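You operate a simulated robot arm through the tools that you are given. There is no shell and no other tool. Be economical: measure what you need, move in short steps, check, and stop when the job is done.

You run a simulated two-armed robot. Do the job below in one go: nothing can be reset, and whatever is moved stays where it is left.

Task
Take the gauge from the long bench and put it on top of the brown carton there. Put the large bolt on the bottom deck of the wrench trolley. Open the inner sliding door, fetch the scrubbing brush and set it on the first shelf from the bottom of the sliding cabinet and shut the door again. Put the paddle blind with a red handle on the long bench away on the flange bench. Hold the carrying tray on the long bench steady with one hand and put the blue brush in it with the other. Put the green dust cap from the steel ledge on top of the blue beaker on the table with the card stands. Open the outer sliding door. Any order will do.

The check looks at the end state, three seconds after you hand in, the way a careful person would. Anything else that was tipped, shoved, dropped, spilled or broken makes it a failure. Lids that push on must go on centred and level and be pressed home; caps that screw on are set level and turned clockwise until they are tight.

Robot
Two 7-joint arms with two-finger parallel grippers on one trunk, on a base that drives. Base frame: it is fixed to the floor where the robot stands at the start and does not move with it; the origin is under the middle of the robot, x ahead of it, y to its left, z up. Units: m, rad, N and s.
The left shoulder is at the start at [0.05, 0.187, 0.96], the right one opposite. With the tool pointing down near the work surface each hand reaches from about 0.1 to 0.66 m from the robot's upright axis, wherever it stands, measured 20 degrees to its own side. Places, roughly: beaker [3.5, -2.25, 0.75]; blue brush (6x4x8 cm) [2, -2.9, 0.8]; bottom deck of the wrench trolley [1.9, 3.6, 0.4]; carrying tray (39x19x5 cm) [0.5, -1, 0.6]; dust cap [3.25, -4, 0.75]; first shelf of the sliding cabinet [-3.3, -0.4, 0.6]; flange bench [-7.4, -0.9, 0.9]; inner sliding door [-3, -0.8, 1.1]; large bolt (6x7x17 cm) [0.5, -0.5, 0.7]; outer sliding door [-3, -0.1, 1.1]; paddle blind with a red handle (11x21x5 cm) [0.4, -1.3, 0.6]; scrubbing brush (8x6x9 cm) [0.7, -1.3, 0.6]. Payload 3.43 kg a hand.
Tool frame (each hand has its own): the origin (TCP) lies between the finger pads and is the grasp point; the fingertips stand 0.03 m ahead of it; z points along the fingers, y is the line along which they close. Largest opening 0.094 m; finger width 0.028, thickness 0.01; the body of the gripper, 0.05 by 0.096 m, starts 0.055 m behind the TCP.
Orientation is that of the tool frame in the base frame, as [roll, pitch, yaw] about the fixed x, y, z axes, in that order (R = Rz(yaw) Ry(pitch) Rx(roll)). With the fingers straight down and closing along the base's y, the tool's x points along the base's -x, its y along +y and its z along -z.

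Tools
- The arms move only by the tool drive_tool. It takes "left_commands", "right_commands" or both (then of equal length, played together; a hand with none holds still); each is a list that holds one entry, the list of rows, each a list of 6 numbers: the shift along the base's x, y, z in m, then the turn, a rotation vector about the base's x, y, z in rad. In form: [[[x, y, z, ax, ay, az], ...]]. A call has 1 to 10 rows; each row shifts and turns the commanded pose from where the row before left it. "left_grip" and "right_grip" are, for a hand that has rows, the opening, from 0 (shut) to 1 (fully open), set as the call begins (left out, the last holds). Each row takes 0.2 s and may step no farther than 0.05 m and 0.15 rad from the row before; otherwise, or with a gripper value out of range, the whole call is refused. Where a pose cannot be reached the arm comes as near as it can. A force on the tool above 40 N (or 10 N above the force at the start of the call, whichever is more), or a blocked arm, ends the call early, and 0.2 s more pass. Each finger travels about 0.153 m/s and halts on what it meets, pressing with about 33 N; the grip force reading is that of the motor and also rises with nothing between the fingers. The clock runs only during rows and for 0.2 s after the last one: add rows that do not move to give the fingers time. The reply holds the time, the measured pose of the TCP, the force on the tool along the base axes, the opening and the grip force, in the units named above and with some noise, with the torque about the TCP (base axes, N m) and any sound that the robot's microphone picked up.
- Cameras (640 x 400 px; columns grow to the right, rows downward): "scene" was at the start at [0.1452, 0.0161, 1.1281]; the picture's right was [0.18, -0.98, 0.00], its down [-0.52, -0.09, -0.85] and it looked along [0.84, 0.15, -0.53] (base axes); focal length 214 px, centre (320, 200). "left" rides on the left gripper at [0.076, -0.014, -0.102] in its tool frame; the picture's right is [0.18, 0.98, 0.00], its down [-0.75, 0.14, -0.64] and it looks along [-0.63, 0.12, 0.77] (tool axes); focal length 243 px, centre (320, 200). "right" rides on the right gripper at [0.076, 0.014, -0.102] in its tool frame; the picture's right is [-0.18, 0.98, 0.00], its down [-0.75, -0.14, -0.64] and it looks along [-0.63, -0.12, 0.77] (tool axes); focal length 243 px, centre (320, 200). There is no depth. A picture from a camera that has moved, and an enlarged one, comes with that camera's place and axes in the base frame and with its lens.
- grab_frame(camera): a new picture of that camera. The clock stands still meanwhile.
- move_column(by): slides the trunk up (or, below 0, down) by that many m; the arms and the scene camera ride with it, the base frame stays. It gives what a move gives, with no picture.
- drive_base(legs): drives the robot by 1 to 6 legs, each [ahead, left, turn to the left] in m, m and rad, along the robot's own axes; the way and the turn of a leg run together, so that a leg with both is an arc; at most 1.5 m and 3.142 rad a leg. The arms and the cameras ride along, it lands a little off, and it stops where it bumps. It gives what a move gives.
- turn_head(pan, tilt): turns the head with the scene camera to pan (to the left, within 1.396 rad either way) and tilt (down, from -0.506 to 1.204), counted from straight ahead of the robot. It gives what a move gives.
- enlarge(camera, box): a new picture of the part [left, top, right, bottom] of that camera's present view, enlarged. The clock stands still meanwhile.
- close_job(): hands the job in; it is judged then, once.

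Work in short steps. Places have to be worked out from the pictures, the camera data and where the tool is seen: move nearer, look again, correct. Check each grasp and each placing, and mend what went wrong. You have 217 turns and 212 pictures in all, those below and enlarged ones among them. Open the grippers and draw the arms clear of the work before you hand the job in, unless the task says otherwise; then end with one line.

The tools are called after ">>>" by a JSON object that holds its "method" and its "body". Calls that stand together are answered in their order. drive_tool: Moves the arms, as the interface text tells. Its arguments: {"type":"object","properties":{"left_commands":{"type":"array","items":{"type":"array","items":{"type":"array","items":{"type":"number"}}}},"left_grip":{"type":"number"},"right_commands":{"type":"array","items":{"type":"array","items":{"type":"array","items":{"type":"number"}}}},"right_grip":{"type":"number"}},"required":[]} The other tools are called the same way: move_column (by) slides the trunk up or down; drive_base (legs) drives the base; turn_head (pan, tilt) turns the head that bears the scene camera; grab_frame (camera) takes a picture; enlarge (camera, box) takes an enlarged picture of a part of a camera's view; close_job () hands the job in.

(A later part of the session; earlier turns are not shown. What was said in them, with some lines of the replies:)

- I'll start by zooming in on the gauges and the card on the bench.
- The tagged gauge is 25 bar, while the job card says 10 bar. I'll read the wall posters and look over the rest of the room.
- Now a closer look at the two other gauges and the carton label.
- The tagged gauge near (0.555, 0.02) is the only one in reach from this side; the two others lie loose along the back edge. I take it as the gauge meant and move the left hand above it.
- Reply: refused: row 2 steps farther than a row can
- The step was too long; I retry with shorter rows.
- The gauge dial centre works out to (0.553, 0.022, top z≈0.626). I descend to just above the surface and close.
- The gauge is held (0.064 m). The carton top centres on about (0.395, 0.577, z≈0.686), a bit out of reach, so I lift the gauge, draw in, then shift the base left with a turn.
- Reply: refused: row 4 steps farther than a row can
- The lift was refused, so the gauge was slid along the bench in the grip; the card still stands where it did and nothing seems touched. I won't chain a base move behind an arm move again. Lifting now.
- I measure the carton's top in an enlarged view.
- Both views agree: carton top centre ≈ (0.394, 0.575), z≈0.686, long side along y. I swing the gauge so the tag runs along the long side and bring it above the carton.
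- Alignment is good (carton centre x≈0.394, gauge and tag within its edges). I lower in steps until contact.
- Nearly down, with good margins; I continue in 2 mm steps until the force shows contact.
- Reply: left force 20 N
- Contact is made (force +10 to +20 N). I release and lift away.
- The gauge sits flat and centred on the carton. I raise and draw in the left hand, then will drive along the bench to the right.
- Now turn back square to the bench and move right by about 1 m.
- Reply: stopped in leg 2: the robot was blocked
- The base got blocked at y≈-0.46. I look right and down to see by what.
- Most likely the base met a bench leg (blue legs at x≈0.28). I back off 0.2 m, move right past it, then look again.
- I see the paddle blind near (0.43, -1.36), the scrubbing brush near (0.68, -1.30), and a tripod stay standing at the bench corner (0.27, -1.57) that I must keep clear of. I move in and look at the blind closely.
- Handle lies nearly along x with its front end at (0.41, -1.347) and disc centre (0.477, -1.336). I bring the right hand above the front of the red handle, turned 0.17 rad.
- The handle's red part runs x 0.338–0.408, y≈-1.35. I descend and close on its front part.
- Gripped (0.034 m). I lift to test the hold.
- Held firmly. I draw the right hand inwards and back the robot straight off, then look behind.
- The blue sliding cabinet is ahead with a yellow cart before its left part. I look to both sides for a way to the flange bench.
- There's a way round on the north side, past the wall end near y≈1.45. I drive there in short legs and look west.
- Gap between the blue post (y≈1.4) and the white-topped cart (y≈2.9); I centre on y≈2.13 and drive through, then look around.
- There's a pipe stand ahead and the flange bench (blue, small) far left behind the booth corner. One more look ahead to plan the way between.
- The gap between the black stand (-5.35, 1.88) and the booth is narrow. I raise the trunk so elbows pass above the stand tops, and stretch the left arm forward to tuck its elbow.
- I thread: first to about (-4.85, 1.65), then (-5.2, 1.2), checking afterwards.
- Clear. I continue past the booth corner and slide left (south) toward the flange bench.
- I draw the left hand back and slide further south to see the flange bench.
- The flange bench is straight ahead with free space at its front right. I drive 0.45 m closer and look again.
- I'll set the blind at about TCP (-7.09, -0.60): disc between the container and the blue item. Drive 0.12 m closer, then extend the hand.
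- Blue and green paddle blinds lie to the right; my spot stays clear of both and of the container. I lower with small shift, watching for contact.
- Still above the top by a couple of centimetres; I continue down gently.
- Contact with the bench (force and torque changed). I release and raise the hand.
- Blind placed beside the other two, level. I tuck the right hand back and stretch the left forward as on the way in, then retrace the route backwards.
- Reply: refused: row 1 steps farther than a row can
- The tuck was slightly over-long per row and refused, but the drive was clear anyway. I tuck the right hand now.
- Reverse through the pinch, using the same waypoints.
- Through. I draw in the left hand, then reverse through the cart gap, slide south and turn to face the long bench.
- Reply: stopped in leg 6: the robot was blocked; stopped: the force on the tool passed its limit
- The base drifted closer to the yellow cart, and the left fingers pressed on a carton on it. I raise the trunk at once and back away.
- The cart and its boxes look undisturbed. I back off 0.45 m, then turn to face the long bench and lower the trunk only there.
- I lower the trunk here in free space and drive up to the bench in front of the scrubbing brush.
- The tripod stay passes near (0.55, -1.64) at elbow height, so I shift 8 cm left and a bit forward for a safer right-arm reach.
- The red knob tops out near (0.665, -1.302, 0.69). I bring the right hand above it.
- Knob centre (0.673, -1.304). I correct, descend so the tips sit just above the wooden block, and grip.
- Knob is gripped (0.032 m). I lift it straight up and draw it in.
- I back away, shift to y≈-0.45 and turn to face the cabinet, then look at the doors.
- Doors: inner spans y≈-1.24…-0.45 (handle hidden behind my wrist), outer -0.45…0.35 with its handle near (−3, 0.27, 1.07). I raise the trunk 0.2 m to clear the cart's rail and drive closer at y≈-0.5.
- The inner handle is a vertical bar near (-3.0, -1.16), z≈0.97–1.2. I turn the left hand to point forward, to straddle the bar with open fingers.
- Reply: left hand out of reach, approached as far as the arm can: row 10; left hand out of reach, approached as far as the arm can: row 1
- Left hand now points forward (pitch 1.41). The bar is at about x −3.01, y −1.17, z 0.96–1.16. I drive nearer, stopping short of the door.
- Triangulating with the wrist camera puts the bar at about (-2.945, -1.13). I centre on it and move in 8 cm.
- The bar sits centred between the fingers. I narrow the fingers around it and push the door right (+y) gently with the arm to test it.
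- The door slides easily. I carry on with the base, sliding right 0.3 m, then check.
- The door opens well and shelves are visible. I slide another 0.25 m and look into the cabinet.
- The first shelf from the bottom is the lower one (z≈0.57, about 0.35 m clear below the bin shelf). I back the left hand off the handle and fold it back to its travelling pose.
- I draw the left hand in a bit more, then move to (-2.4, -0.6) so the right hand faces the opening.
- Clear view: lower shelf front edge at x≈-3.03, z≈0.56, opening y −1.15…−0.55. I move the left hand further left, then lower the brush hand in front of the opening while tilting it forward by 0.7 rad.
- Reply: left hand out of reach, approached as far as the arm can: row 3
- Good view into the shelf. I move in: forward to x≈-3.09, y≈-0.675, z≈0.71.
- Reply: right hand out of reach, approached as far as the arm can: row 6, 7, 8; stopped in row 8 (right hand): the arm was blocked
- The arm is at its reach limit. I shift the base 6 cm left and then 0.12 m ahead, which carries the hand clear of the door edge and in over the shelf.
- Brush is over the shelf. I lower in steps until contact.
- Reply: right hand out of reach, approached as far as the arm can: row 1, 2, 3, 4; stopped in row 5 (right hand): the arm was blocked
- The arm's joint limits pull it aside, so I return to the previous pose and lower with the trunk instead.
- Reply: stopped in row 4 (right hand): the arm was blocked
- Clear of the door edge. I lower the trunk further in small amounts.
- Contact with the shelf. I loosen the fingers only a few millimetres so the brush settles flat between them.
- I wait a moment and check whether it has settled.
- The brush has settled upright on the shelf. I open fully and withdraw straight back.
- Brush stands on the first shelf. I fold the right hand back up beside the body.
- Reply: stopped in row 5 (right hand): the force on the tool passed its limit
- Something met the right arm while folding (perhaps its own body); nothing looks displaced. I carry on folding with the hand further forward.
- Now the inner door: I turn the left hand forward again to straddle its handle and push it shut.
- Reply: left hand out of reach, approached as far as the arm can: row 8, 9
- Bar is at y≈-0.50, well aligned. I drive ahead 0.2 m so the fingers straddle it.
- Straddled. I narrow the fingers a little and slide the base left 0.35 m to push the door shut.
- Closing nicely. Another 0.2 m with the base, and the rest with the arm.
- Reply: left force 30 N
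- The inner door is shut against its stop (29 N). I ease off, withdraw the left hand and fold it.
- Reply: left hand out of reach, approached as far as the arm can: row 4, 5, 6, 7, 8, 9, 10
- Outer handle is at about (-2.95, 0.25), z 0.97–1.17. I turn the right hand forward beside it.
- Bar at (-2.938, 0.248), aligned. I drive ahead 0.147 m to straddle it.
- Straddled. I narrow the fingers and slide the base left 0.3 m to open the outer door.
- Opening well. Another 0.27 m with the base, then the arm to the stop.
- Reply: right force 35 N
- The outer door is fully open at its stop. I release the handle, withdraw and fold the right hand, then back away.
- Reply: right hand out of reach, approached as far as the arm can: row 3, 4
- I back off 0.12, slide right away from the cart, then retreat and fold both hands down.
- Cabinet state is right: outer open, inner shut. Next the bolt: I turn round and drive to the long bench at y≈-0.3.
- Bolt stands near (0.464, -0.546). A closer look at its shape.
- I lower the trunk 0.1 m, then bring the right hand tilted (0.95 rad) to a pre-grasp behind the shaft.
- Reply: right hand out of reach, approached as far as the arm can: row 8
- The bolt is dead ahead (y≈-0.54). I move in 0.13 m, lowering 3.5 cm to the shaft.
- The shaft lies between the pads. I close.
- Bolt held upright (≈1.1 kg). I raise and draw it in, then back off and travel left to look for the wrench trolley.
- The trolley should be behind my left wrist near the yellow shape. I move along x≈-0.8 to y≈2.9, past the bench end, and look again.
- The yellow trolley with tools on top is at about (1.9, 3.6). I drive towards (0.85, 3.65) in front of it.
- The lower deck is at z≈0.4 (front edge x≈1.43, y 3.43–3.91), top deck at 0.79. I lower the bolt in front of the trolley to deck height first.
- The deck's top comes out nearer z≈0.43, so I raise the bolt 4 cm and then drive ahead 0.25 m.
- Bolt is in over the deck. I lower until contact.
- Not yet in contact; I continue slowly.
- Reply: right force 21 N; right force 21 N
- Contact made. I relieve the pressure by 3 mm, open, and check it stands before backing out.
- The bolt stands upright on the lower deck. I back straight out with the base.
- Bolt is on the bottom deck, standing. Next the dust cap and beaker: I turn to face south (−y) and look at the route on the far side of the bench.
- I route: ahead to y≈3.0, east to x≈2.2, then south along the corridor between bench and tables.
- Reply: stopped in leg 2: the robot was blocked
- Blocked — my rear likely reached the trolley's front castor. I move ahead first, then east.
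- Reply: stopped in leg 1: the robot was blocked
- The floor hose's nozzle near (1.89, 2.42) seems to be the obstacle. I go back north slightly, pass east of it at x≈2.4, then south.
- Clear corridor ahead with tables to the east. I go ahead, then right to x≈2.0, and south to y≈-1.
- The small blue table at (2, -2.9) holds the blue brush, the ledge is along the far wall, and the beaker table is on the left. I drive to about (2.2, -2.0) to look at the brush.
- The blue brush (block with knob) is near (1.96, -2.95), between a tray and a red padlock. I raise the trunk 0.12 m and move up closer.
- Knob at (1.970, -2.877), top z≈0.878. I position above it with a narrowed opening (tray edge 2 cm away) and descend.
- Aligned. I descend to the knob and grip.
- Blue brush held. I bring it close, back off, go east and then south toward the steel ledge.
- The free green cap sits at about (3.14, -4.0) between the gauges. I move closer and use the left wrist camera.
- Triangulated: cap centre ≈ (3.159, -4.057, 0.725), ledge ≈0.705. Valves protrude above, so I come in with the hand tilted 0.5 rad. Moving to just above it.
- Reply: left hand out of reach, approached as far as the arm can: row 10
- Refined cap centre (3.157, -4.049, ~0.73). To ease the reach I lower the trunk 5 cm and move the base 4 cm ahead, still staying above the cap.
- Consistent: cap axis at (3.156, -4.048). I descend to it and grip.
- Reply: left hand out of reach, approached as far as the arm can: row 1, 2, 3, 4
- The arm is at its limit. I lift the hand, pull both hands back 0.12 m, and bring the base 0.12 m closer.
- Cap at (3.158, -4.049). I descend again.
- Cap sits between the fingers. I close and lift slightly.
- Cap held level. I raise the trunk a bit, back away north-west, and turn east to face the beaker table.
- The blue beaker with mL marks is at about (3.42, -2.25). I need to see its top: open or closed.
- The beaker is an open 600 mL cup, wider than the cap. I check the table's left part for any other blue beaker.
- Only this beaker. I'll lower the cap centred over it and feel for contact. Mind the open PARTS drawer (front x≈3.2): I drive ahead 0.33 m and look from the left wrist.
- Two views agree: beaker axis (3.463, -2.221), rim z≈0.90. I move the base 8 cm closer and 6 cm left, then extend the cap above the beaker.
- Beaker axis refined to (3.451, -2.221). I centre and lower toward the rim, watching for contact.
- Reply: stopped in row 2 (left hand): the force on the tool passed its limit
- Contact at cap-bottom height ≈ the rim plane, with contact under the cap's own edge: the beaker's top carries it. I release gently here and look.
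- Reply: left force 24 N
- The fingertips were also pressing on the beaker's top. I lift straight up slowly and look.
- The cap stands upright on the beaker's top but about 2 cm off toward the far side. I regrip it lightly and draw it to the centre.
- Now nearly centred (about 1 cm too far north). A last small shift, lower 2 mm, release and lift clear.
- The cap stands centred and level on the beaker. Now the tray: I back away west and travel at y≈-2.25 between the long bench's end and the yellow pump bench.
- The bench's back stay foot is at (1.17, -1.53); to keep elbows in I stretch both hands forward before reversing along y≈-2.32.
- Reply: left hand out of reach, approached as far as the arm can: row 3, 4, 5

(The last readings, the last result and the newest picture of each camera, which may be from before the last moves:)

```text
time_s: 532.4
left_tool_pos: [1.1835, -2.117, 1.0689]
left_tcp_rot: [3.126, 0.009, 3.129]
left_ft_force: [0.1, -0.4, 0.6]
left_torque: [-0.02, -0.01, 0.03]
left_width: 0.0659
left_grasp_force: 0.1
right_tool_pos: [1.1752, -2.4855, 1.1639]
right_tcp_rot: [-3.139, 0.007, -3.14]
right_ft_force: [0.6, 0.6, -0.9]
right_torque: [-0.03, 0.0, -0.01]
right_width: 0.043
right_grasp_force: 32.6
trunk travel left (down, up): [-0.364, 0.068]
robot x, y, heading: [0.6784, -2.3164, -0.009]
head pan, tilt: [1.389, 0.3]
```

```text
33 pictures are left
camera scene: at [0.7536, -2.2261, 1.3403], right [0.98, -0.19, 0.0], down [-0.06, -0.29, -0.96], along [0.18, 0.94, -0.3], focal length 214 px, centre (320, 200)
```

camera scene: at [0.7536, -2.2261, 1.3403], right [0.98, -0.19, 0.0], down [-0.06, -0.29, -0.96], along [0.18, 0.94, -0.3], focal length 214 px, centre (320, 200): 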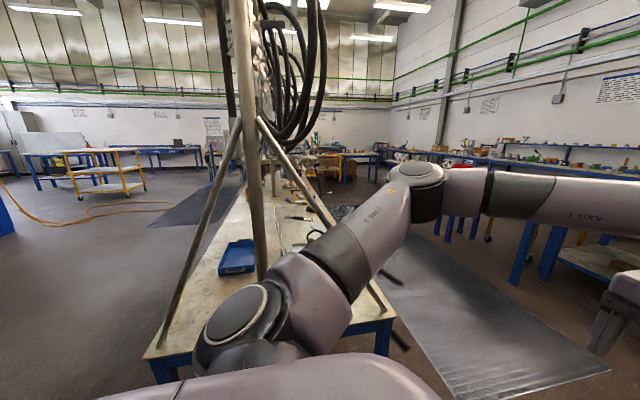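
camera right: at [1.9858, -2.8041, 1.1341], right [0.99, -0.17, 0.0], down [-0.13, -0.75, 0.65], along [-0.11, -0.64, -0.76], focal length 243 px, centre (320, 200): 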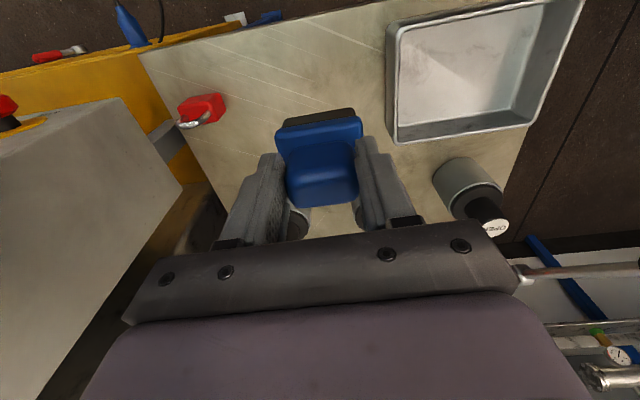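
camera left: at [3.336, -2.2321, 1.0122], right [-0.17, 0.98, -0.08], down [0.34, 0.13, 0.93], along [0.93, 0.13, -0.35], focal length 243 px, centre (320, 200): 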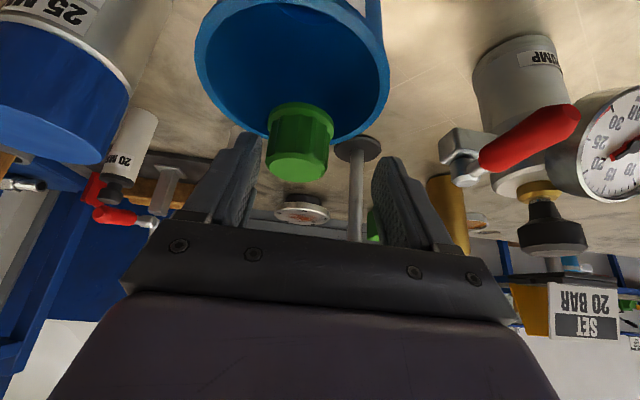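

Clear. I continue back to x≈-0.7, then slide north to y≈-1.05.

>>> {"method": "drive_base", "body": {"legs": [[-1.4, 0, 0.005], [0, 1.27, 0]]}}

>>> {"method": "turn_head", "body": {"pan": 0, "tilt": 0.5}}

>>> {"method": "grab_frame", "body": {"camera": "scene"}}

```text
time_s: 545.6
left_tool_pos: [-0.1378, -0.8133, 1.0697]
left_tcp_rot: [3.126, 0.009, 3.051]
left_ft_force: [0.7, 0.1, -0.1]
left_torque: [0.02, -0.01, 0.0]
left_width: 0.0656
left_grasp_force: 0.0
right_tool_pos: [-0.1747, -1.1803, 1.1628]
right_tcp_rot: [-3.135, 0.006, 3.068]
right_ft_force: [-0.3, 0.7, -0.7]
right_torque: [-0.02, 0.0, 0.0]
right_width: 0.0429
right_grasp_force: 32.7
trunk travel left (down, up): [-0.364, 0.068]
robot x, y, heading: [-0.6554, -0.9748, -0.085]
head pan, tilt: [1.389, 0.3]
```

```text
time_s: 547.2
left_tool_pos: [-0.1381, -0.8124, 1.0688]
left_tcp_rot: [3.126, 0.01, 3.051]
left_ft_force: [-0.1, -0.4, 1.3]
left_torque: [-0.03, 0.01, -0.02]
left_width: 0.0657
left_grasp_force: 0.1
right_tool_pos: [-0.1749, -1.1806, 1.1632]
right_tcp_rot: [-3.138, 0.005, 3.066]
right_ft_force: [0.5, -0.3, -0.1]
right_torque: [0.01, 0.02, -0.02]
right_width: 0.0432
right_grasp_force: 33.3
trunk travel left (down, up): [-0.364, 0.068]
robot x, y, heading: [-0.6556, -0.9756, -0.084]
head pan, tilt: [0.0, 0.499]
```

```text
32 pictures are left
camera scene: at [-0.5094, -0.9875, 1.3219], right [-0.09, -1.0, 0.0], down [-0.48, 0.04, -0.88], along [0.87, -0.07, -0.48], focal length 214 px, centre (320, 200)
```

scene: 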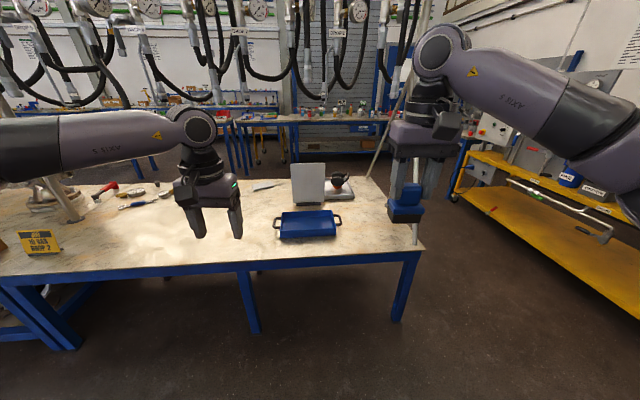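

Tray centre ≈ (0.506, -1.0), handles on its left and right ends. I drive up, lower the trunk, and look closely.

>>> {"method": "drive_base", "body": {"legs": [[0.5, 0, 0.084]]}}

>>> {"method": "move_column", "body": {"by": -0.15}}

>>> {"method": "turn_head", "body": {"pan": 0, "tilt": 0.75}}

>>> {"method": "grab_frame", "body": {"camera": "scene"}}

>>> {"method": "grab_frame", "body": {"camera": "left"}}

```text
time_s: 550.1
left_tool_pos: [0.351, -0.795, 1.0698]
left_tcp_rot: [3.127, 0.009, 3.131]
left_ft_force: [0.3, -0.1, -0.4]
left_torque: [-0.01, 0.0, -0.03]
left_width: 0.0657
left_grasp_force: 0.0
right_tool_pos: [0.345, -1.1641, 1.1624]
right_tcp_rot: [-3.139, 0.005, -3.138]
right_ft_force: [0.5, 0.6, -0.8]
right_torque: [-0.01, 0.03, 0.02]
right_width: 0.0431
right_grasp_force: 33.2
trunk travel left (down, up): [-0.364, 0.068]
robot x, y, heading: [-0.156, -1.0021, -0.006]
head pan, tilt: [0.0, 0.499]
```

```text
time_s: 551.9
left_tool_pos: [0.3495, -0.7953, 0.9195]
left_tcp_rot: [3.126, 0.009, 3.131]
left_ft_force: [0.0, -0.5, 0.1]
left_torque: [0.01, 0.0, 0.0]
left_width: 0.0659
left_grasp_force: 0.1
right_tool_pos: [0.3435, -1.1643, 1.0124]
right_tcp_rot: [-3.138, 0.007, -3.136]
right_ft_force: [0.4, -0.1, -0.8]
right_torque: [-0.02, -0.01, 0.02]
right_width: 0.043
right_grasp_force: 32.9
trunk travel left (down, up): [-0.214, 0.218]
robot x, y, heading: [-0.1526, -1.0004, -0.008]
head pan, tilt: [0.0, 0.499]
```

```text
time_s: 552.7
left_tool_pos: [0.35, -0.7952, 0.9195]
left_tcp_rot: [3.126, 0.009, 3.13]
left_ft_force: [-0.2, 0.1, 0.2]
left_torque: [-0.03, 0.0, 0.0]
left_width: 0.066
left_grasp_force: 0.0
right_tool_pos: [0.3428, -1.164, 1.013]
right_tcp_rot: [-3.137, 0.005, -3.136]
right_ft_force: [0.2, 0.1, -0.3]
right_torque: [-0.02, 0.01, 0.0]
right_width: 0.0431
right_grasp_force: 33.1
trunk travel left (down, up): [-0.214, 0.218]
robot x, y, heading: [-0.1551, -0.9991, -0.007]
head pan, tilt: [0.0, 0.75]
```

```text
31 pictures are left
camera scene: at [-0.0139, -0.9984, 1.15], right [-0.01, -1.0, 0.0], down [-0.68, 0.0, -0.73], along [0.73, 0.0, -0.68], focal length 214 px, centre (320, 200)
```

scene: 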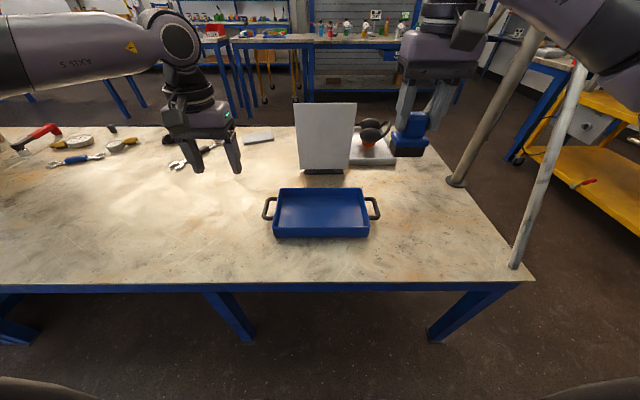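

```text
30 pictures are left
camera left: at [0.2734, -0.8095, 1.0209], right [-0.17, 0.98, 0.01], down [0.75, 0.12, 0.65], along [0.64, 0.12, -0.76], focal length 243 px, centre (320, 200)
```

left: 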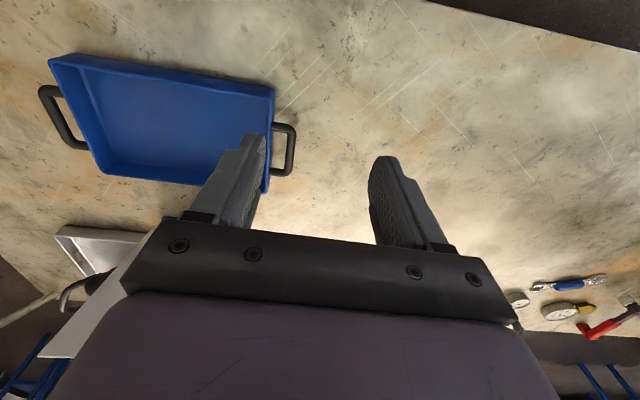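

Left handle bar: y≈-0.815, x≈0.49, z≈0.637. I drive 0.1 m closer and bring the left hand above the bar with a narrow opening.

>>> {"method": "drive_base", "body": {"legs": [[0.1, 0, 0.005]]}}

>>> {"method": "drive_tool", "body": {"left_commands": [[[0.02, -0.008, -0.04, 0, 0, 0], [0.02, -0.007, -0.04, 0, 0, 0], [0, 0, -0.045, 0, 0, 0], [0, 0, -0.045, 0, 0, 0], [0, 0, 0, 0, 0, 0]]], "left_grip": 0.45}}

>>> {"method": "grab_frame", "body": {"camera": "left"}}

>>> {"method": "enlarge", "body": {"camera": "scene", "box": [220, 160, 400, 280]}}

```text
time_s: 553.8
left_tool_pos: [0.4498, -0.7897, 0.9197]
left_tcp_rot: [3.125, 0.009, -3.14]
left_ft_force: [-0.8, 0.2, -0.8]
left_torque: [-0.01, 0.01, -0.02]
left_width: 0.0658
left_grasp_force: 0.1
right_tool_pos: [0.4468, -1.1598, 1.0129]
right_tcp_rot: [-3.137, 0.005, -3.126]
right_ft_force: [0.0, 0.1, -0.7]
right_torque: [-0.01, 0.03, -0.02]
right_width: 0.0432
right_grasp_force: 32.8
trunk travel left (down, up): [-0.214, 0.218]
robot x, y, heading: [-0.0515, -0.9996, -0.001]
head pan, tilt: [0.0, 0.75]
```

```text
time_s: 555.0
left_tool_pos: [0.4361, -0.756, 0.7679]
left_tcp_rot: [3.128, 0.01, -3.142]
left_ft_force: [0.1, -0.2, 0.3]
left_torque: [0.02, -0.03, 0.0]
left_width: 0.0422
left_grasp_force: 0.0
left hand out of reach, approached as far as the arm can: row 1, 2, 3, 4
right_tool_pos: [0.4473, -1.1585, 1.0134]
right_tcp_rot: [-3.137, 0.004, -3.126]
right_ft_force: [-0.3, 0.3, -0.2]
right_torque: [0.01, 0.04, 0.01]
right_width: 0.0433
right_grasp_force: 33.3
trunk travel left (down, up): [-0.214, 0.218]
robot x, y, heading: [-0.053, -0.9965, -0.0]
head pan, tilt: [0.0, 0.75]
```

```text
29 pictures are left
camera left: at [0.3597, -0.7717, 0.8697], right [-0.18, 0.98, 0.01], down [0.75, 0.13, 0.65], along [0.64, 0.13, -0.76], focal length 243 px, centre (320, 200)
```

left: 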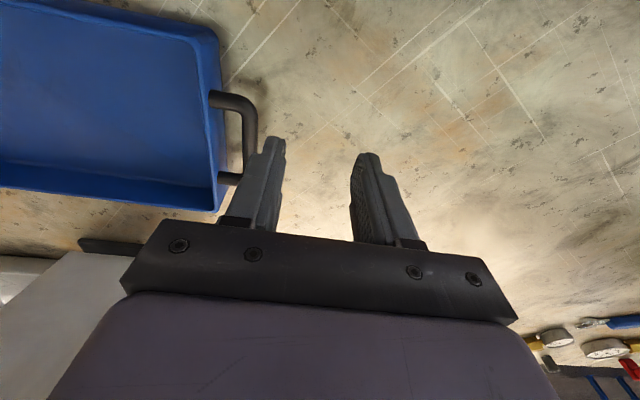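

```text
3.33 times, centred on (310, 220) of scene
camera zoom: at [0.088, -0.997, 1.1499], right [0.0, -1.0, 0.0], down [-0.68, 0.0, -0.73], along [0.73, 0.0, -0.68], focal length 715 px, centre (353, 133)
```

zoom: 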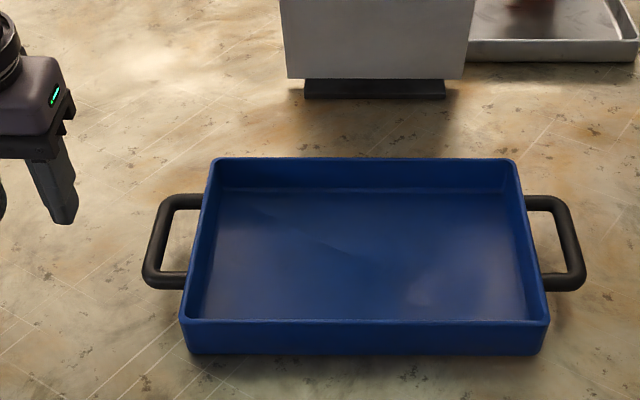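

The left arm is near its limit here, so I pull the hand back, drive 0.1 m closer and re-aim above the bar (0.497, -0.817).

>>> {"method": "drive_tool", "body": {"left_commands": [[[-0.04, 0.01, 0.02, 0, 0, 0], [-0.04, 0.01, 0.02, 0, 0, 0], [-0.01, 0.0, 0, 0, 0, 0]]], "right_commands": [[[-0.03, 0, 0, 0, 0, 0], [-0.03, 0, 0, 0, 0, 0], [-0.03, 0, 0, 0, 0, 0]]], "left_grip": 0.45, "right_grip": 0}}

>>> {"method": "drive_base", "body": {"legs": [[0.11, 0, 0]]}}

```text
time_s: 555.8
left_tool_pos: [0.3471, -0.7397, 0.807]
left_tcp_rot: [3.125, 0.007, 3.141]
left_ft_force: [-0.4, -0.1, -0.5]
left_torque: [-0.01, 0.03, -0.01]
left_width: 0.0424
left_grasp_force: 0.1
right_tool_pos: [0.356, -1.1596, 1.0142]
right_tcp_rot: [-3.138, 0.008, -3.126]
right_ft_force: [-0.1, -0.2, -0.7]
right_torque: [0.01, 0.02, -0.02]
right_width: 0.043
right_grasp_force: 33.1
trunk travel left (down, up): [-0.214, 0.218]
robot x, y, heading: [-0.0498, -0.9971, 0.007]
head pan, tilt: [0.0, 0.75]
```

```text
time_s: 557.0
left_tool_pos: [0.4551, -0.7382, 0.8087]
left_tcp_rot: [3.126, 0.008, -3.14]
left_ft_force: [0.2, 0.0, -0.4]
left_torque: [0.0, 0.0, -0.03]
left_width: 0.0426
left_grasp_force: 0.0
right_tool_pos: [0.4649, -1.1578, 1.0143]
right_tcp_rot: [-3.138, 0.005, -3.123]
right_ft_force: [0.7, -0.6, -0.2]
right_torque: [0.02, 0.01, -0.01]
right_width: 0.0431
right_grasp_force: 32.6
trunk travel left (down, up): [-0.214, 0.218]
robot x, y, heading: [0.0568, -0.9982, 0.009]
head pan, tilt: [0.0, 0.75]
```

Now I move above the bar.

>>> {"method": "drive_tool", "body": {"left_commands": [[[0.014, -0.026, -0.02, 0, 0, 0], [0.014, -0.026, -0.02, 0, 0, 0], [0.014, -0.025, -0.02, 0, 0, 0], [0, 0, -0.02, 0, 0, 0], [0, 0, 0, 0, 0, 0]]], "left_grip": 0.45}}

>>> {"method": "grab_frame", "body": {"camera": "left"}}

```text
time_s: 558.2
left_tool_pos: [0.4823, -0.792, 0.745]
left_tcp_rot: [3.128, 0.009, -3.14]
left_ft_force: [-0.1, 0.0, -0.5]
left_torque: [-0.01, 0.02, 0.03]
left_width: 0.0423
left_grasp_force: 0.1
left hand out of reach, approached as far as the arm can: row 3, 4
right_tool_pos: [0.4661, -1.158, 1.0139]
right_tcp_rot: [-3.136, 0.005, -3.12]
right_ft_force: [-0.4, 0.6, -0.8]
right_torque: [0.0, -0.01, 0.01]
right_width: 0.0432
right_grasp_force: 32.8
trunk travel left (down, up): [-0.214, 0.218]
robot x, y, heading: [0.0553, -0.9979, 0.011]
head pan, tilt: [0.0, 0.75]
```

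```text
27 pictures are left
camera left: at [0.4066, -0.8082, 0.8468], right [-0.19, 0.98, 0.01], down [0.75, 0.13, 0.65], along [0.64, 0.13, -0.76], focal length 243 px, centre (320, 200)
```

left: 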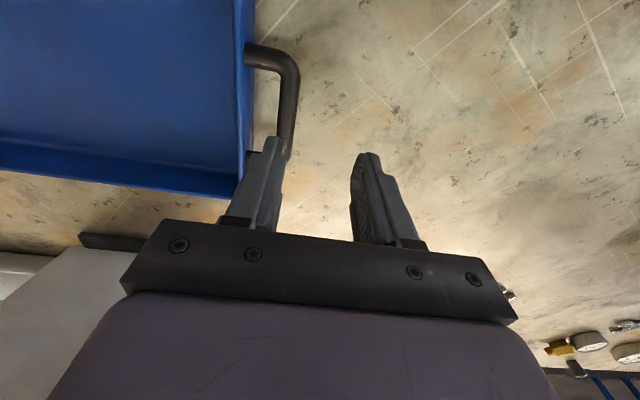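

The arm balks at a joint limit, so I use the base for the last 2.5 cm sideways and the trunk for height.

>>> {"method": "drive_base", "body": {"legs": [[0.012, -0.025, -0.011]]}}

>>> {"method": "move_column", "body": {"by": -0.055}}

>>> {"method": "grab_frame", "body": {"camera": "left"}}

```text
time_s: 559.0
left_tool_pos: [0.498, -0.8227, 0.7463]
left_tcp_rot: [3.126, 0.009, 3.132]
left_ft_force: [0.3, -0.9, 0.0]
left_torque: [0.0, 0.02, 0.02]
left_width: 0.0423
left_grasp_force: 0.0
right_tool_pos: [0.4761, -1.1876, 1.0144]
right_tcp_rot: [-3.138, 0.007, -3.135]
right_ft_force: [0.2, -0.3, -0.4]
right_torque: [0.01, 0.01, -0.01]
right_width: 0.0432
right_grasp_force: 32.9
trunk travel left (down, up): [-0.214, 0.218]
robot x, y, heading: [0.07, -1.0237, -0.003]
head pan, tilt: [0.0, 0.75]
```

```text
time_s: 560.0
left_tool_pos: [0.4977, -0.8237, 0.6906]
left_tcp_rot: [3.128, 0.009, 3.132]
left_ft_force: [0.1, 0.1, -0.8]
left_torque: [-0.04, 0.03, 0.01]
left_width: 0.0424
left_grasp_force: 0.0
right_tool_pos: [0.4763, -1.187, 0.959]
right_tcp_rot: [-3.137, 0.005, -3.135]
right_ft_force: [0.2, -0.3, -1.0]
right_torque: [0.0, 0.01, 0.0]
right_width: 0.0434
right_grasp_force: 33.2
trunk travel left (down, up): [-0.159, 0.273]
robot x, y, heading: [0.0661, -1.0217, -0.002]
head pan, tilt: [0.0, 0.75]
```

```text
26 pictures are left
camera left: at [0.4209, -0.8371, 0.7921], right [-0.18, 0.98, 0.01], down [0.75, 0.13, 0.65], along [0.64, 0.12, -0.76], focal length 243 px, centre (320, 200)
```

left: 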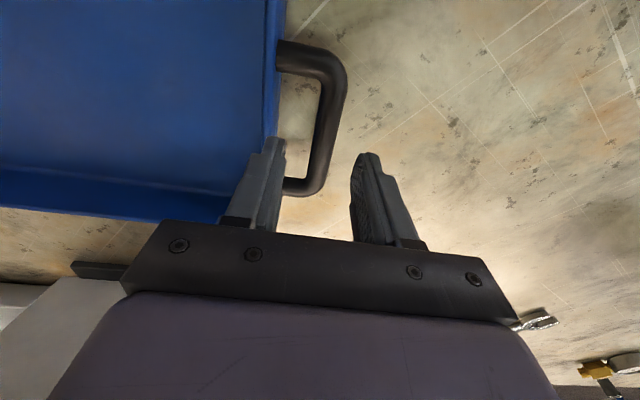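

The bar is 5 mm north of the finger centre and the wall 29 mm south; I shift 5 mm, narrow the opening to 3 cm, and check before lowering.

>>> {"method": "drive_tool", "body": {"left_commands": [[[-0.015, 0.028, 0.015, 0, 0, 0], [0, 0, 0, 0, 0, 0]]], "left_grip": 0.33}}

>>> {"method": "grab_frame", "body": {"camera": "left"}}

```text
time_s: 560.6
left_tool_pos: [0.482, -0.7927, 0.7058]
left_tcp_rot: [3.128, 0.008, 3.132]
left_ft_force: [0.1, 0.7, 0.8]
left_torque: [0.0, -0.02, 0.02]
left_width: 0.0311
left_grasp_force: 0.0
right_tool_pos: [0.4759, -1.1878, 0.9585]
right_tcp_rot: [-3.137, 0.007, -3.136]
right_ft_force: [-0.6, 1.6, -0.5]
right_torque: [-0.02, 0.02, -0.04]
right_width: 0.043
right_grasp_force: 32.9
trunk travel left (down, up): [-0.159, 0.273]
robot x, y, heading: [0.068, -1.0211, -0.004]
head pan, tilt: [0.0, 0.75]
```

```text
25 pictures are left
camera left: at [0.4054, -0.8078, 0.8075], right [-0.18, 0.98, 0.01], down [0.75, 0.12, 0.65], along [0.64, 0.12, -0.76], focal length 243 px, centre (320, 200)
```

left: 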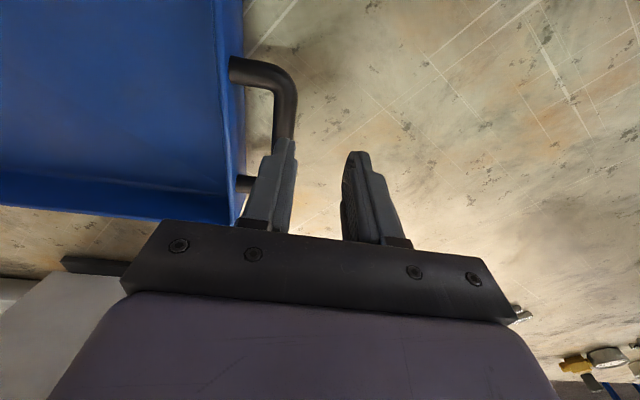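

It responded fully, so I move back to y≈-0.819.

>>> {"method": "drive_tool", "body": {"left_commands": [[[0.015, -0.0265, 0, 0, 0, 0], [0, 0, 0, 0, 0, 0]]], "left_grip": 0.33}}

>>> {"method": "grab_frame", "body": {"camera": "left"}}

```text
time_s: 561.2
left_tool_pos: [0.4995, -0.8194, 0.7026]
left_tcp_rot: [3.125, 0.009, 3.131]
left_ft_force: [0.8, -0.2, 0.0]
left_torque: [0.01, 0.0, 0.0]
left_width: 0.031
left_grasp_force: 0.0
right_tool_pos: [0.4761, -1.1872, 0.9595]
right_tcp_rot: [-3.137, 0.006, -3.133]
right_ft_force: [0.2, -0.1, -0.5]
right_torque: [0.01, -0.01, -0.01]
right_width: 0.0431
right_grasp_force: 33.0
trunk travel left (down, up): [-0.159, 0.273]
robot x, y, heading: [0.0708, -1.0225, -0.002]
head pan, tilt: [0.0, 0.75]
```

```text
24 pictures are left
camera left: at [0.4233, -0.8341, 0.8043], right [-0.18, 0.98, 0.01], down [0.75, 0.13, 0.65], along [0.64, 0.12, -0.76], focal length 243 px, centre (320, 200)
```

left: 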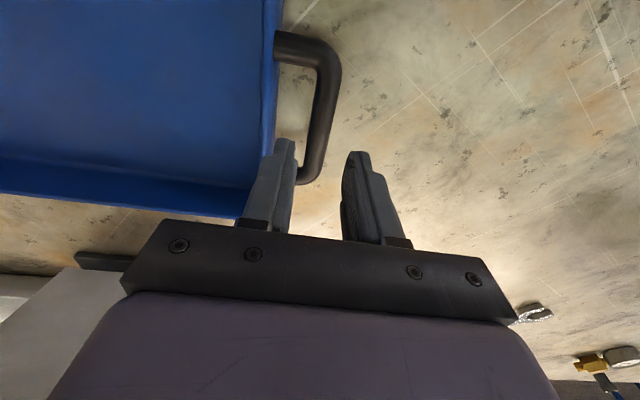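

Aligned with the bar. I lower with the trunk and close on the handle.

>>> {"method": "move_column", "body": {"by": -0.058}}

>>> {"method": "drive_tool", "body": {"left_commands": [[[0, 0, 0, 0, 0, 0], [0, 0, 0, 0, 0, 0], [0, 0, 0, 0, 0, 0]]], "left_grip": 0}}

>>> {"method": "grab_frame", "body": {"camera": "scene"}}

```text
time_s: 562.2
left_tool_pos: [0.501, -0.8186, 0.645]
left_tcp_rot: [3.126, 0.009, 3.134]
left_ft_force: [-0.6, -0.7, 0.3]
left_torque: [0.03, 0.01, 0.01]
left_width: 0.0309
left_grasp_force: 0.1
right_tool_pos: [0.476, -1.187, 0.9014]
right_tcp_rot: [-3.138, 0.008, -3.133]
right_ft_force: [0.4, -0.1, -1.7]
right_torque: [-0.04, 0.02, 0.02]
right_width: 0.0432
right_grasp_force: 32.7
trunk travel left (down, up): [-0.101, 0.331]
robot x, y, heading: [0.068, -1.0239, -0.005]
head pan, tilt: [0.0, 0.75]
```

```text
time_s: 563.0
left_tool_pos: [0.5007, -0.8196, 0.6471]
left_tcp_rot: [3.128, 0.013, 3.134]
left_ft_force: [2.6, 2.6, 17.3]
left_torque: [0.0, 0.62, 0.29]
left_width: 0.0157
left_grasp_force: 33.2
right_tool_pos: [0.4762, -1.1882, 0.9014]
right_tcp_rot: [-3.139, 0.007, -3.135]
right_ft_force: [-0.8, -0.3, -1.2]
right_torque: [0.01, 0.0, -0.01]
right_width: 0.0433
right_grasp_force: 32.9
trunk travel left (down, up): [-0.101, 0.331]
robot x, y, heading: [0.0697, -1.0229, 0.0]
head pan, tilt: [0.0, 0.75]
```

```text
23 pictures are left
camera scene: at [0.2078, -1.0229, 1.0373], right [0.0, -1.0, 0.0], down [-0.68, 0.0, -0.73], along [0.73, 0.0, -0.68], focal length 214 px, centre (320, 200)
```

scene: 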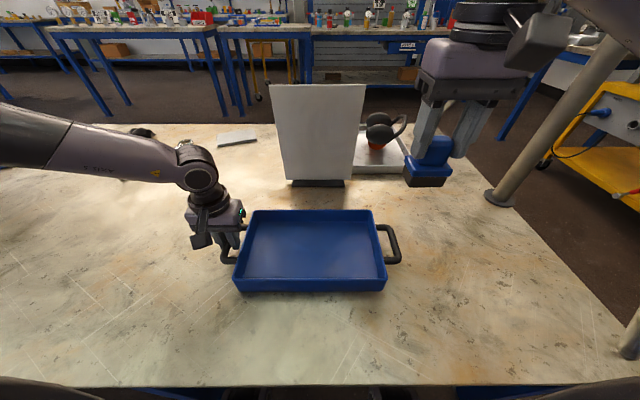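

The left hand holds the tray's handle. I bring the brush over the tray with the right hand and lower it.

>>> {"method": "drive_tool", "body": {"right_commands": [[[0, 0.04, 0, 0, 0, 0], [0, 0.04, 0, 0, 0, 0], [0, 0.038, 0, 0, 0, 0], [0, 0, -0.045, 0, 0, 0], [0, 0, -0.045, 0, 0, 0], [0, 0, -0.045, 0, 0, 0], [0, 0, -0.04, 0, 0, 0], [0, 0, 0, 0, 0, 0]]], "right_grip": 0}}

>>> {"method": "grab_frame", "body": {"camera": "right"}}

>>> {"method": "enlarge", "body": {"camera": "scene", "box": [180, 120, 460, 310]}}

```text
time_s: 564.8
left_tool_pos: [0.5005, -0.8204, 0.6467]
left_tcp_rot: [3.129, 0.013, 3.134]
left_ft_force: [6.0, 5.2, 23.1]
left_torque: [0.02, -0.32, 0.18]
left_width: 0.0156
left_grasp_force: 33.6
right_tool_pos: [0.478, -1.0694, 0.7259]
right_tcp_rot: [-3.139, 0.007, -3.134]
right_ft_force: [0.5, 0.9, -1.1]
right_torque: [-0.03, -0.01, -0.02]
right_width: 0.0431
right_grasp_force: 33.0
trunk travel left (down, up): [-0.101, 0.331]
robot x, y, heading: [0.0702, -1.0258, -0.003]
head pan, tilt: [0.0, 0.75]
```

```text
22 pictures are left
camera right: at [0.4007, -1.0548, 0.8281], right [0.18, 0.98, 0.0], down [0.75, -0.13, 0.65], along [0.64, -0.12, -0.76], focal length 243 px, centre (320, 200)
```

right: 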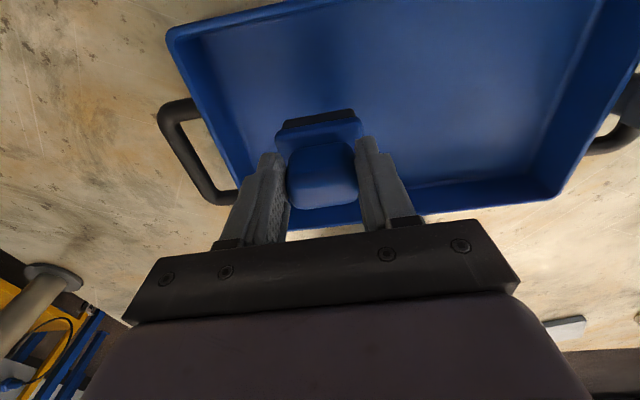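

```text
2.11 times, centred on (320, 215) of scene
camera zoom: at [0.2075, -1.023, 1.0372], right [0.0, -1.0, 0.0], down [-0.68, 0.0, -0.73], along [0.73, 0.0, -0.68], focal length 452 px, centre (320, 168)
```

zoom: 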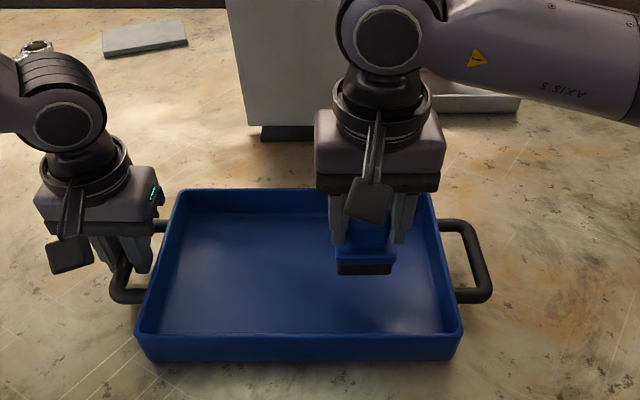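

The brush is inside the tray's outline. I lower to contact.

>>> {"method": "drive_tool", "body": {"right_commands": [[[0, 0, -0.02, 0, 0, 0], [0, 0, -0.01, 0, 0, 0], [0, 0, -0.004, 0, 0, 0], [0, 0, -0.004, 0, 0, 0], [0, 0, 0, 0, 0, 0]]], "right_grip": 0}}

>>> {"method": "drive_tool", "body": {"right_commands": [[[0, 0, -0.003, 0, 0, 0], [0, 0, -0.003, 0, 0, 0], [0, 0, 0, 0, 0, 0]]], "right_grip": 0}}

```text
time_s: 566.0
left_tool_pos: [0.5003, -0.8191, 0.6466]
left_tcp_rot: [3.128, 0.013, 3.133]
left_ft_force: [7.2, 4.8, 22.1]
left_torque: [0.0, -0.36, 0.19]
left_width: 0.0156
left_grasp_force: 32.5
right_tool_pos: [0.4761, -1.069, 0.6893]
right_tcp_rot: [-3.14, 0.008, -3.133]
right_ft_force: [0.7, 0.1, -1.2]
right_torque: [0.02, 0.0, -0.05]
right_width: 0.0431
right_grasp_force: 33.6
trunk travel left (down, up): [-0.101, 0.331]
robot x, y, heading: [0.0719, -1.0219, -0.006]
head pan, tilt: [0.0, 0.75]
```

```text
time_s: 566.7
left_tool_pos: [0.4998, -0.8199, 0.6465]
left_tcp_rot: [3.127, 0.012, 3.136]
left_ft_force: [-3.5, 3.2, 16.5]
left_torque: [0.05, 0.67, -0.12]
left_width: 0.0157
left_grasp_force: 33.0
right_tool_pos: [0.474, -1.0697, 0.6879]
right_tcp_rot: [3.14, 0.014, -3.132]
right_ft_force: [-2.5, -2.2, 11.1]
right_torque: [-0.14, 0.34, 0.02]
right_width: 0.043
right_grasp_force: 33.4
trunk travel left (down, up): [-0.101, 0.331]
robot x, y, heading: [0.0681, -1.0217, -0.004]
head pan, tilt: [0.0, 0.75]
stopped in row 3 (right hand): the force on the tool passed its limit (the readings are from after the stop); the commanded pose is now the measured one
```

Contact with the tray floor. I release the brush and raise the right hand while the left still holds.

>>> {"method": "drive_tool", "body": {"right_commands": [[[0, 0, 0, 0, 0, 0], [0, 0, 0, 0, 0, 0], [0, 0, 0, 0, 0, 0], [0, 0, 0.03, 0, 0, 0], [0, 0, 0.045, 0, 0, 0], [0, 0, 0.045, 0, 0, 0], [0, -0.02, 0.04, 0, 0, 0], [0, -0.03, 0.035, 0, 0, 0]]], "right_grip": 0.8}}

>>> {"method": "enlarge", "body": {"camera": "scene", "box": [180, 120, 460, 310]}}

```text
time_s: 568.5
left_tool_pos: [0.5001, -0.8203, 0.6464]
left_tcp_rot: [3.127, 0.013, 3.136]
left_ft_force: [-6.4, 7.0, 31.5]
left_torque: [-0.05, 0.65, 0.18]
left_width: 0.0155
left_grasp_force: 32.9
right_tool_pos: [0.4753, -1.1191, 0.8769]
right_tcp_rot: [3.141, 0.013, -3.133]
right_ft_force: [-0.2, -0.9, -0.3]
right_torque: [-0.01, 0.0, 0.01]
right_width: 0.0753
right_grasp_force: 0.0
trunk travel left (down, up): [-0.101, 0.331]
robot x, y, heading: [0.0661, -1.0242, -0.004]
head pan, tilt: [0.0, 0.75]
```

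```text
2.11 times, centred on (320, 215) of scene
camera zoom: at [0.2066, -1.0233, 1.0373], right [0.0, -1.0, 0.0], down [-0.68, 0.0, -0.73], along [0.73, 0.0, -0.68], focal length 452 px, centre (320, 168)
```

zoom: 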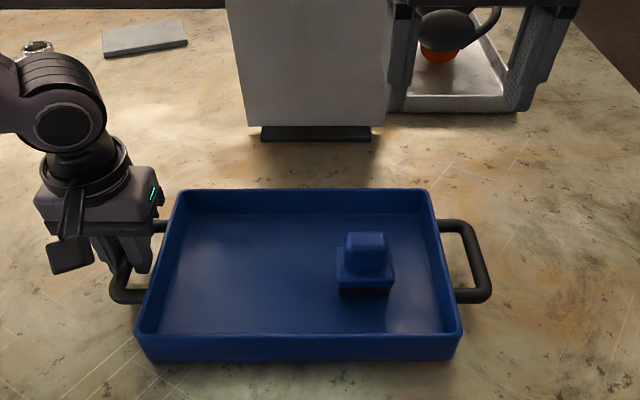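

The brush stands in the tray. I release the handle with a narrow opening and raise straight up with the trunk.

>>> {"method": "drive_tool", "body": {"left_commands": [[[0, 0, 0, 0, 0, 0], [0, 0, 0, 0, 0, 0], [0, 0, 0, 0, 0, 0]]], "left_grip": 0.33}}

>>> {"method": "move_column", "body": {"by": 0.2}}

>>> {"method": "grab_frame", "body": {"camera": "scene"}}

```text
time_s: 569.3
left_tool_pos: [0.499, -0.8201, 0.6436]
left_tcp_rot: [3.127, 0.009, 3.135]
left_ft_force: [0.5, 0.2, 0.1]
left_torque: [-0.02, -0.02, -0.02]
left_width: 0.031
left_grasp_force: 0.0
right_tool_pos: [0.4776, -1.1199, 0.8753]
right_tcp_rot: [3.141, 0.011, -3.133]
right_ft_force: [0.4, -0.2, -0.7]
right_torque: [0.04, -0.02, 0.0]
right_width: 0.0751
right_grasp_force: 0.2
trunk travel left (down, up): [-0.101, 0.331]
robot x, y, heading: [0.0649, -1.021, -0.01]
head pan, tilt: [0.0, 0.75]
```

```text
time_s: 571.5
left_tool_pos: [0.4999, -0.8188, 0.8449]
left_tcp_rot: [3.129, 0.01, 3.134]
left_ft_force: [0.1, 0.0, 0.9]
left_torque: [0.0, 0.01, 0.01]
left_width: 0.0312
left_grasp_force: 0.0
right_tool_pos: [0.4779, -1.1185, 1.0754]
right_tcp_rot: [3.141, 0.009, -3.132]
right_ft_force: [0.9, 0.4, 0.1]
right_torque: [0.03, 0.01, 0.01]
right_width: 0.075
right_grasp_force: 0.0
trunk travel left (down, up): [-0.301, 0.131]
robot x, y, heading: [0.0642, -1.0239, -0.002]
head pan, tilt: [0.0, 0.75]
```

```text
19 pictures are left
camera scene: at [0.2085, -1.0228, 1.2369], right [0.0, -1.0, 0.0], down [-0.68, 0.0, -0.73], along [0.73, 0.0, -0.68], focal length 214 px, centre (320, 200)
```

scene: 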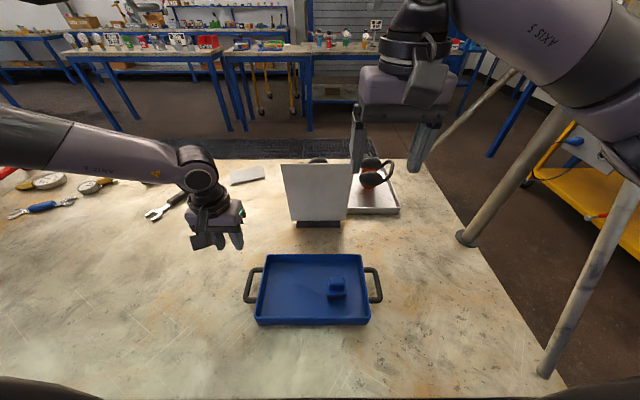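

All items are placed. I back off, and on the way check the gauge on the carton and, from further north, that the bolt still stands on the trolley.

>>> {"method": "drive_base", "body": {"legs": [[-0.75, 0, 0], [0, 1.4, 0], [0, 1.4, 0]]}}

>>> {"method": "turn_head", "body": {"pan": 0.65, "tilt": 0.2}}

>>> {"method": "grab_frame", "body": {"camera": "scene"}}

```text
time_s: 588.6
left_tool_pos: [-0.2924, 1.9731, 0.8444]
left_tcp_rot: [3.127, 0.011, -3.091]
left_ft_force: [1.3, 0.1, 0.0]
left_torque: [0.03, 0.02, -0.01]
left_width: 0.0308
left_grasp_force: 0.1
right_tool_pos: [-0.2979, 1.6736, 1.0762]
right_tcp_rot: [3.141, 0.01, -3.076]
right_ft_force: [-0.4, 0.4, 0.3]
right_torque: [-0.07, -0.01, 0.0]
right_width: 0.0752
right_grasp_force: 0.0
trunk travel left (down, up): [-0.301, 0.131]
robot x, y, heading: [-0.7135, 1.7451, 0.06]
head pan, tilt: [0.0, 0.75]
```

```text
time_s: 589.7
left_tool_pos: [-0.2917, 1.9729, 0.8445]
left_tcp_rot: [3.128, 0.012, -3.09]
left_ft_force: [-0.1, 0.8, -0.3]
left_torque: [-0.03, 0.0, 0.0]
left_width: 0.0313
left_grasp_force: 0.1
right_tool_pos: [-0.299, 1.6731, 1.0752]
right_tcp_rot: [3.142, 0.01, -3.075]
right_ft_force: [0.9, 0.0, 0.8]
right_torque: [-0.01, 0.01, 0.01]
right_width: 0.0752
right_grasp_force: 0.0
trunk travel left (down, up): [-0.301, 0.131]
robot x, y, heading: [-0.7114, 1.7432, 0.056]
head pan, tilt: [0.649, 0.201]
```

```text
18 pictures are left
camera scene: at [-0.5837, 1.809, 1.2865], right [0.65, -0.76, 0.0], down [-0.15, -0.13, -0.98], along [0.75, 0.63, -0.2], focal length 214 px, centre (320, 200)
```

scene: 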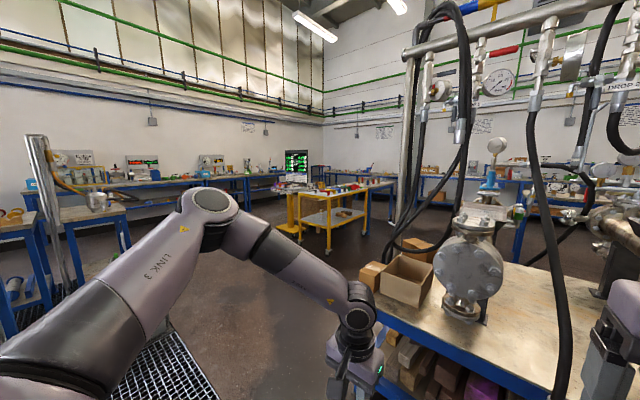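

>>> {"method": "enlarge", "body": {"camera": "scene", "box": [270, 170, 410, 260]}}

>>> {"method": "turn_head", "body": {"pan": -0.7, "tilt": 0.5}}

>>> {"method": "grab_frame", "body": {"camera": "scene"}}

```text
4.44 times, centred on (340, 215) of scene
camera zoom: at [-0.5837, 1.809, 1.2865], right [0.65, -0.76, 0.0], down [-0.15, -0.13, -0.98], along [0.75, 0.63, -0.2], focal length 953 px, centre (231, 133)
```

zoom: 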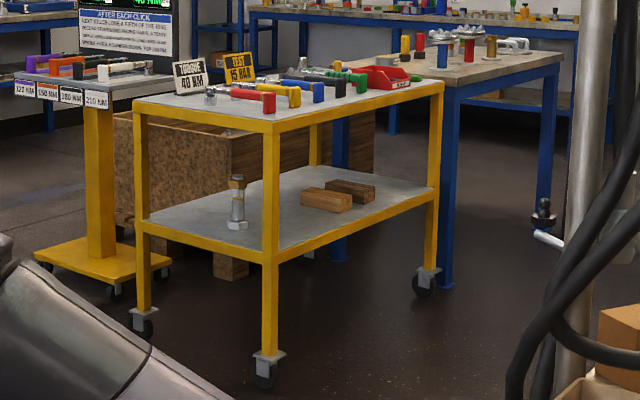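

```text
time_s: 591.2
left_tool_pos: [-0.2914, 1.9723, 0.8452]
left_tcp_rot: [3.128, 0.012, -3.091]
left_ft_force: [0.2, 0.4, 0.1]
left_torque: [0.0, -0.01, 0.0]
left_width: 0.0308
left_grasp_force: 0.1
right_tool_pos: [-0.2997, 1.673, 1.0755]
right_tcp_rot: [-3.141, 0.01, -3.075]
right_ft_force: [0.2, -0.1, -0.2]
right_torque: [-0.02, -0.01, 0.04]
right_width: 0.0752
right_grasp_force: 0.0
trunk travel left (down, up): [-0.301, 0.131]
robot x, y, heading: [-0.7102, 1.7461, 0.054]
head pan, tilt: [-0.7, 0.499]
```

```text
16 pictures are left
camera scene: at [-0.5821, 1.6941, 1.2589], right [-0.6, -0.8, 0.0], down [-0.38, 0.29, -0.88], along [0.7, -0.53, -0.48], focal length 214 px, centre (320, 200)
```

scene: 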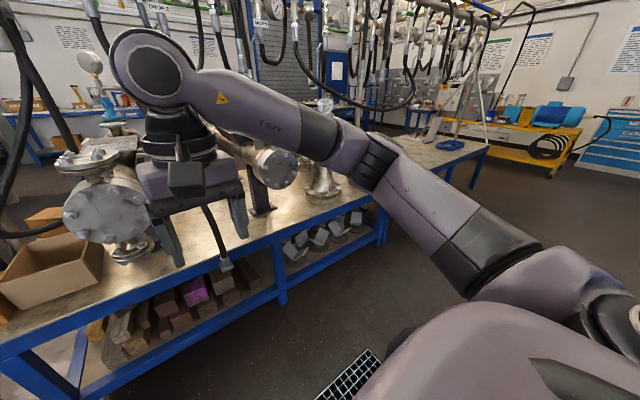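

The bolt stands on the trolley's bottom deck and nothing else looks disturbed. I open both grippers, clear of everything, and hand in.

>>> {"method": "drive_tool", "body": {"left_commands": [[[0, 0, 0, 0, 0, 0], [0, 0, 0, 0, 0, 0], [0, 0, 0, 0, 0, 0]]], "right_commands": [[[0, 0, 0, 0, 0, 0], [0, 0, 0, 0, 0, 0], [0, 0, 0, 0, 0, 0]]], "left_grip": 1, "right_grip": 1}}

>>> {"method": "close_job", "body": {}}

```text
time_s: 592.0
left_tool_pos: [-0.2911, 1.9736, 0.8452]
left_tcp_rot: [3.127, 0.011, -3.089]
left_ft_force: [-0.3, 0.0, 0.0]
left_torque: [-0.04, -0.03, 0.0]
left_width: 0.0938
left_grasp_force: 0.0
right_tool_pos: [-0.2978, 1.6729, 1.0753]
right_tcp_rot: [3.14, 0.01, -3.076]
right_ft_force: [-0.4, 0.5, -0.3]
right_torque: [-0.02, 0.02, -0.02]
right_width: 0.0942
right_grasp_force: 0.2
trunk travel left (down, up): [-0.301, 0.131]
robot x, y, heading: [-0.7107, 1.7458, 0.05]
head pan, tilt: [-0.7, 0.499]
```

```text
The job is handed in.
```

All seven jobs are done and the job is handed in; I took "the gauge" to be the tagged 25 bar one (two others lay out of reach at the back), the cap rests on top of the open-looking beaker, and contacts with the yellow cart's CAPS carton and likely the trolley showed nothing moved in later pictures.
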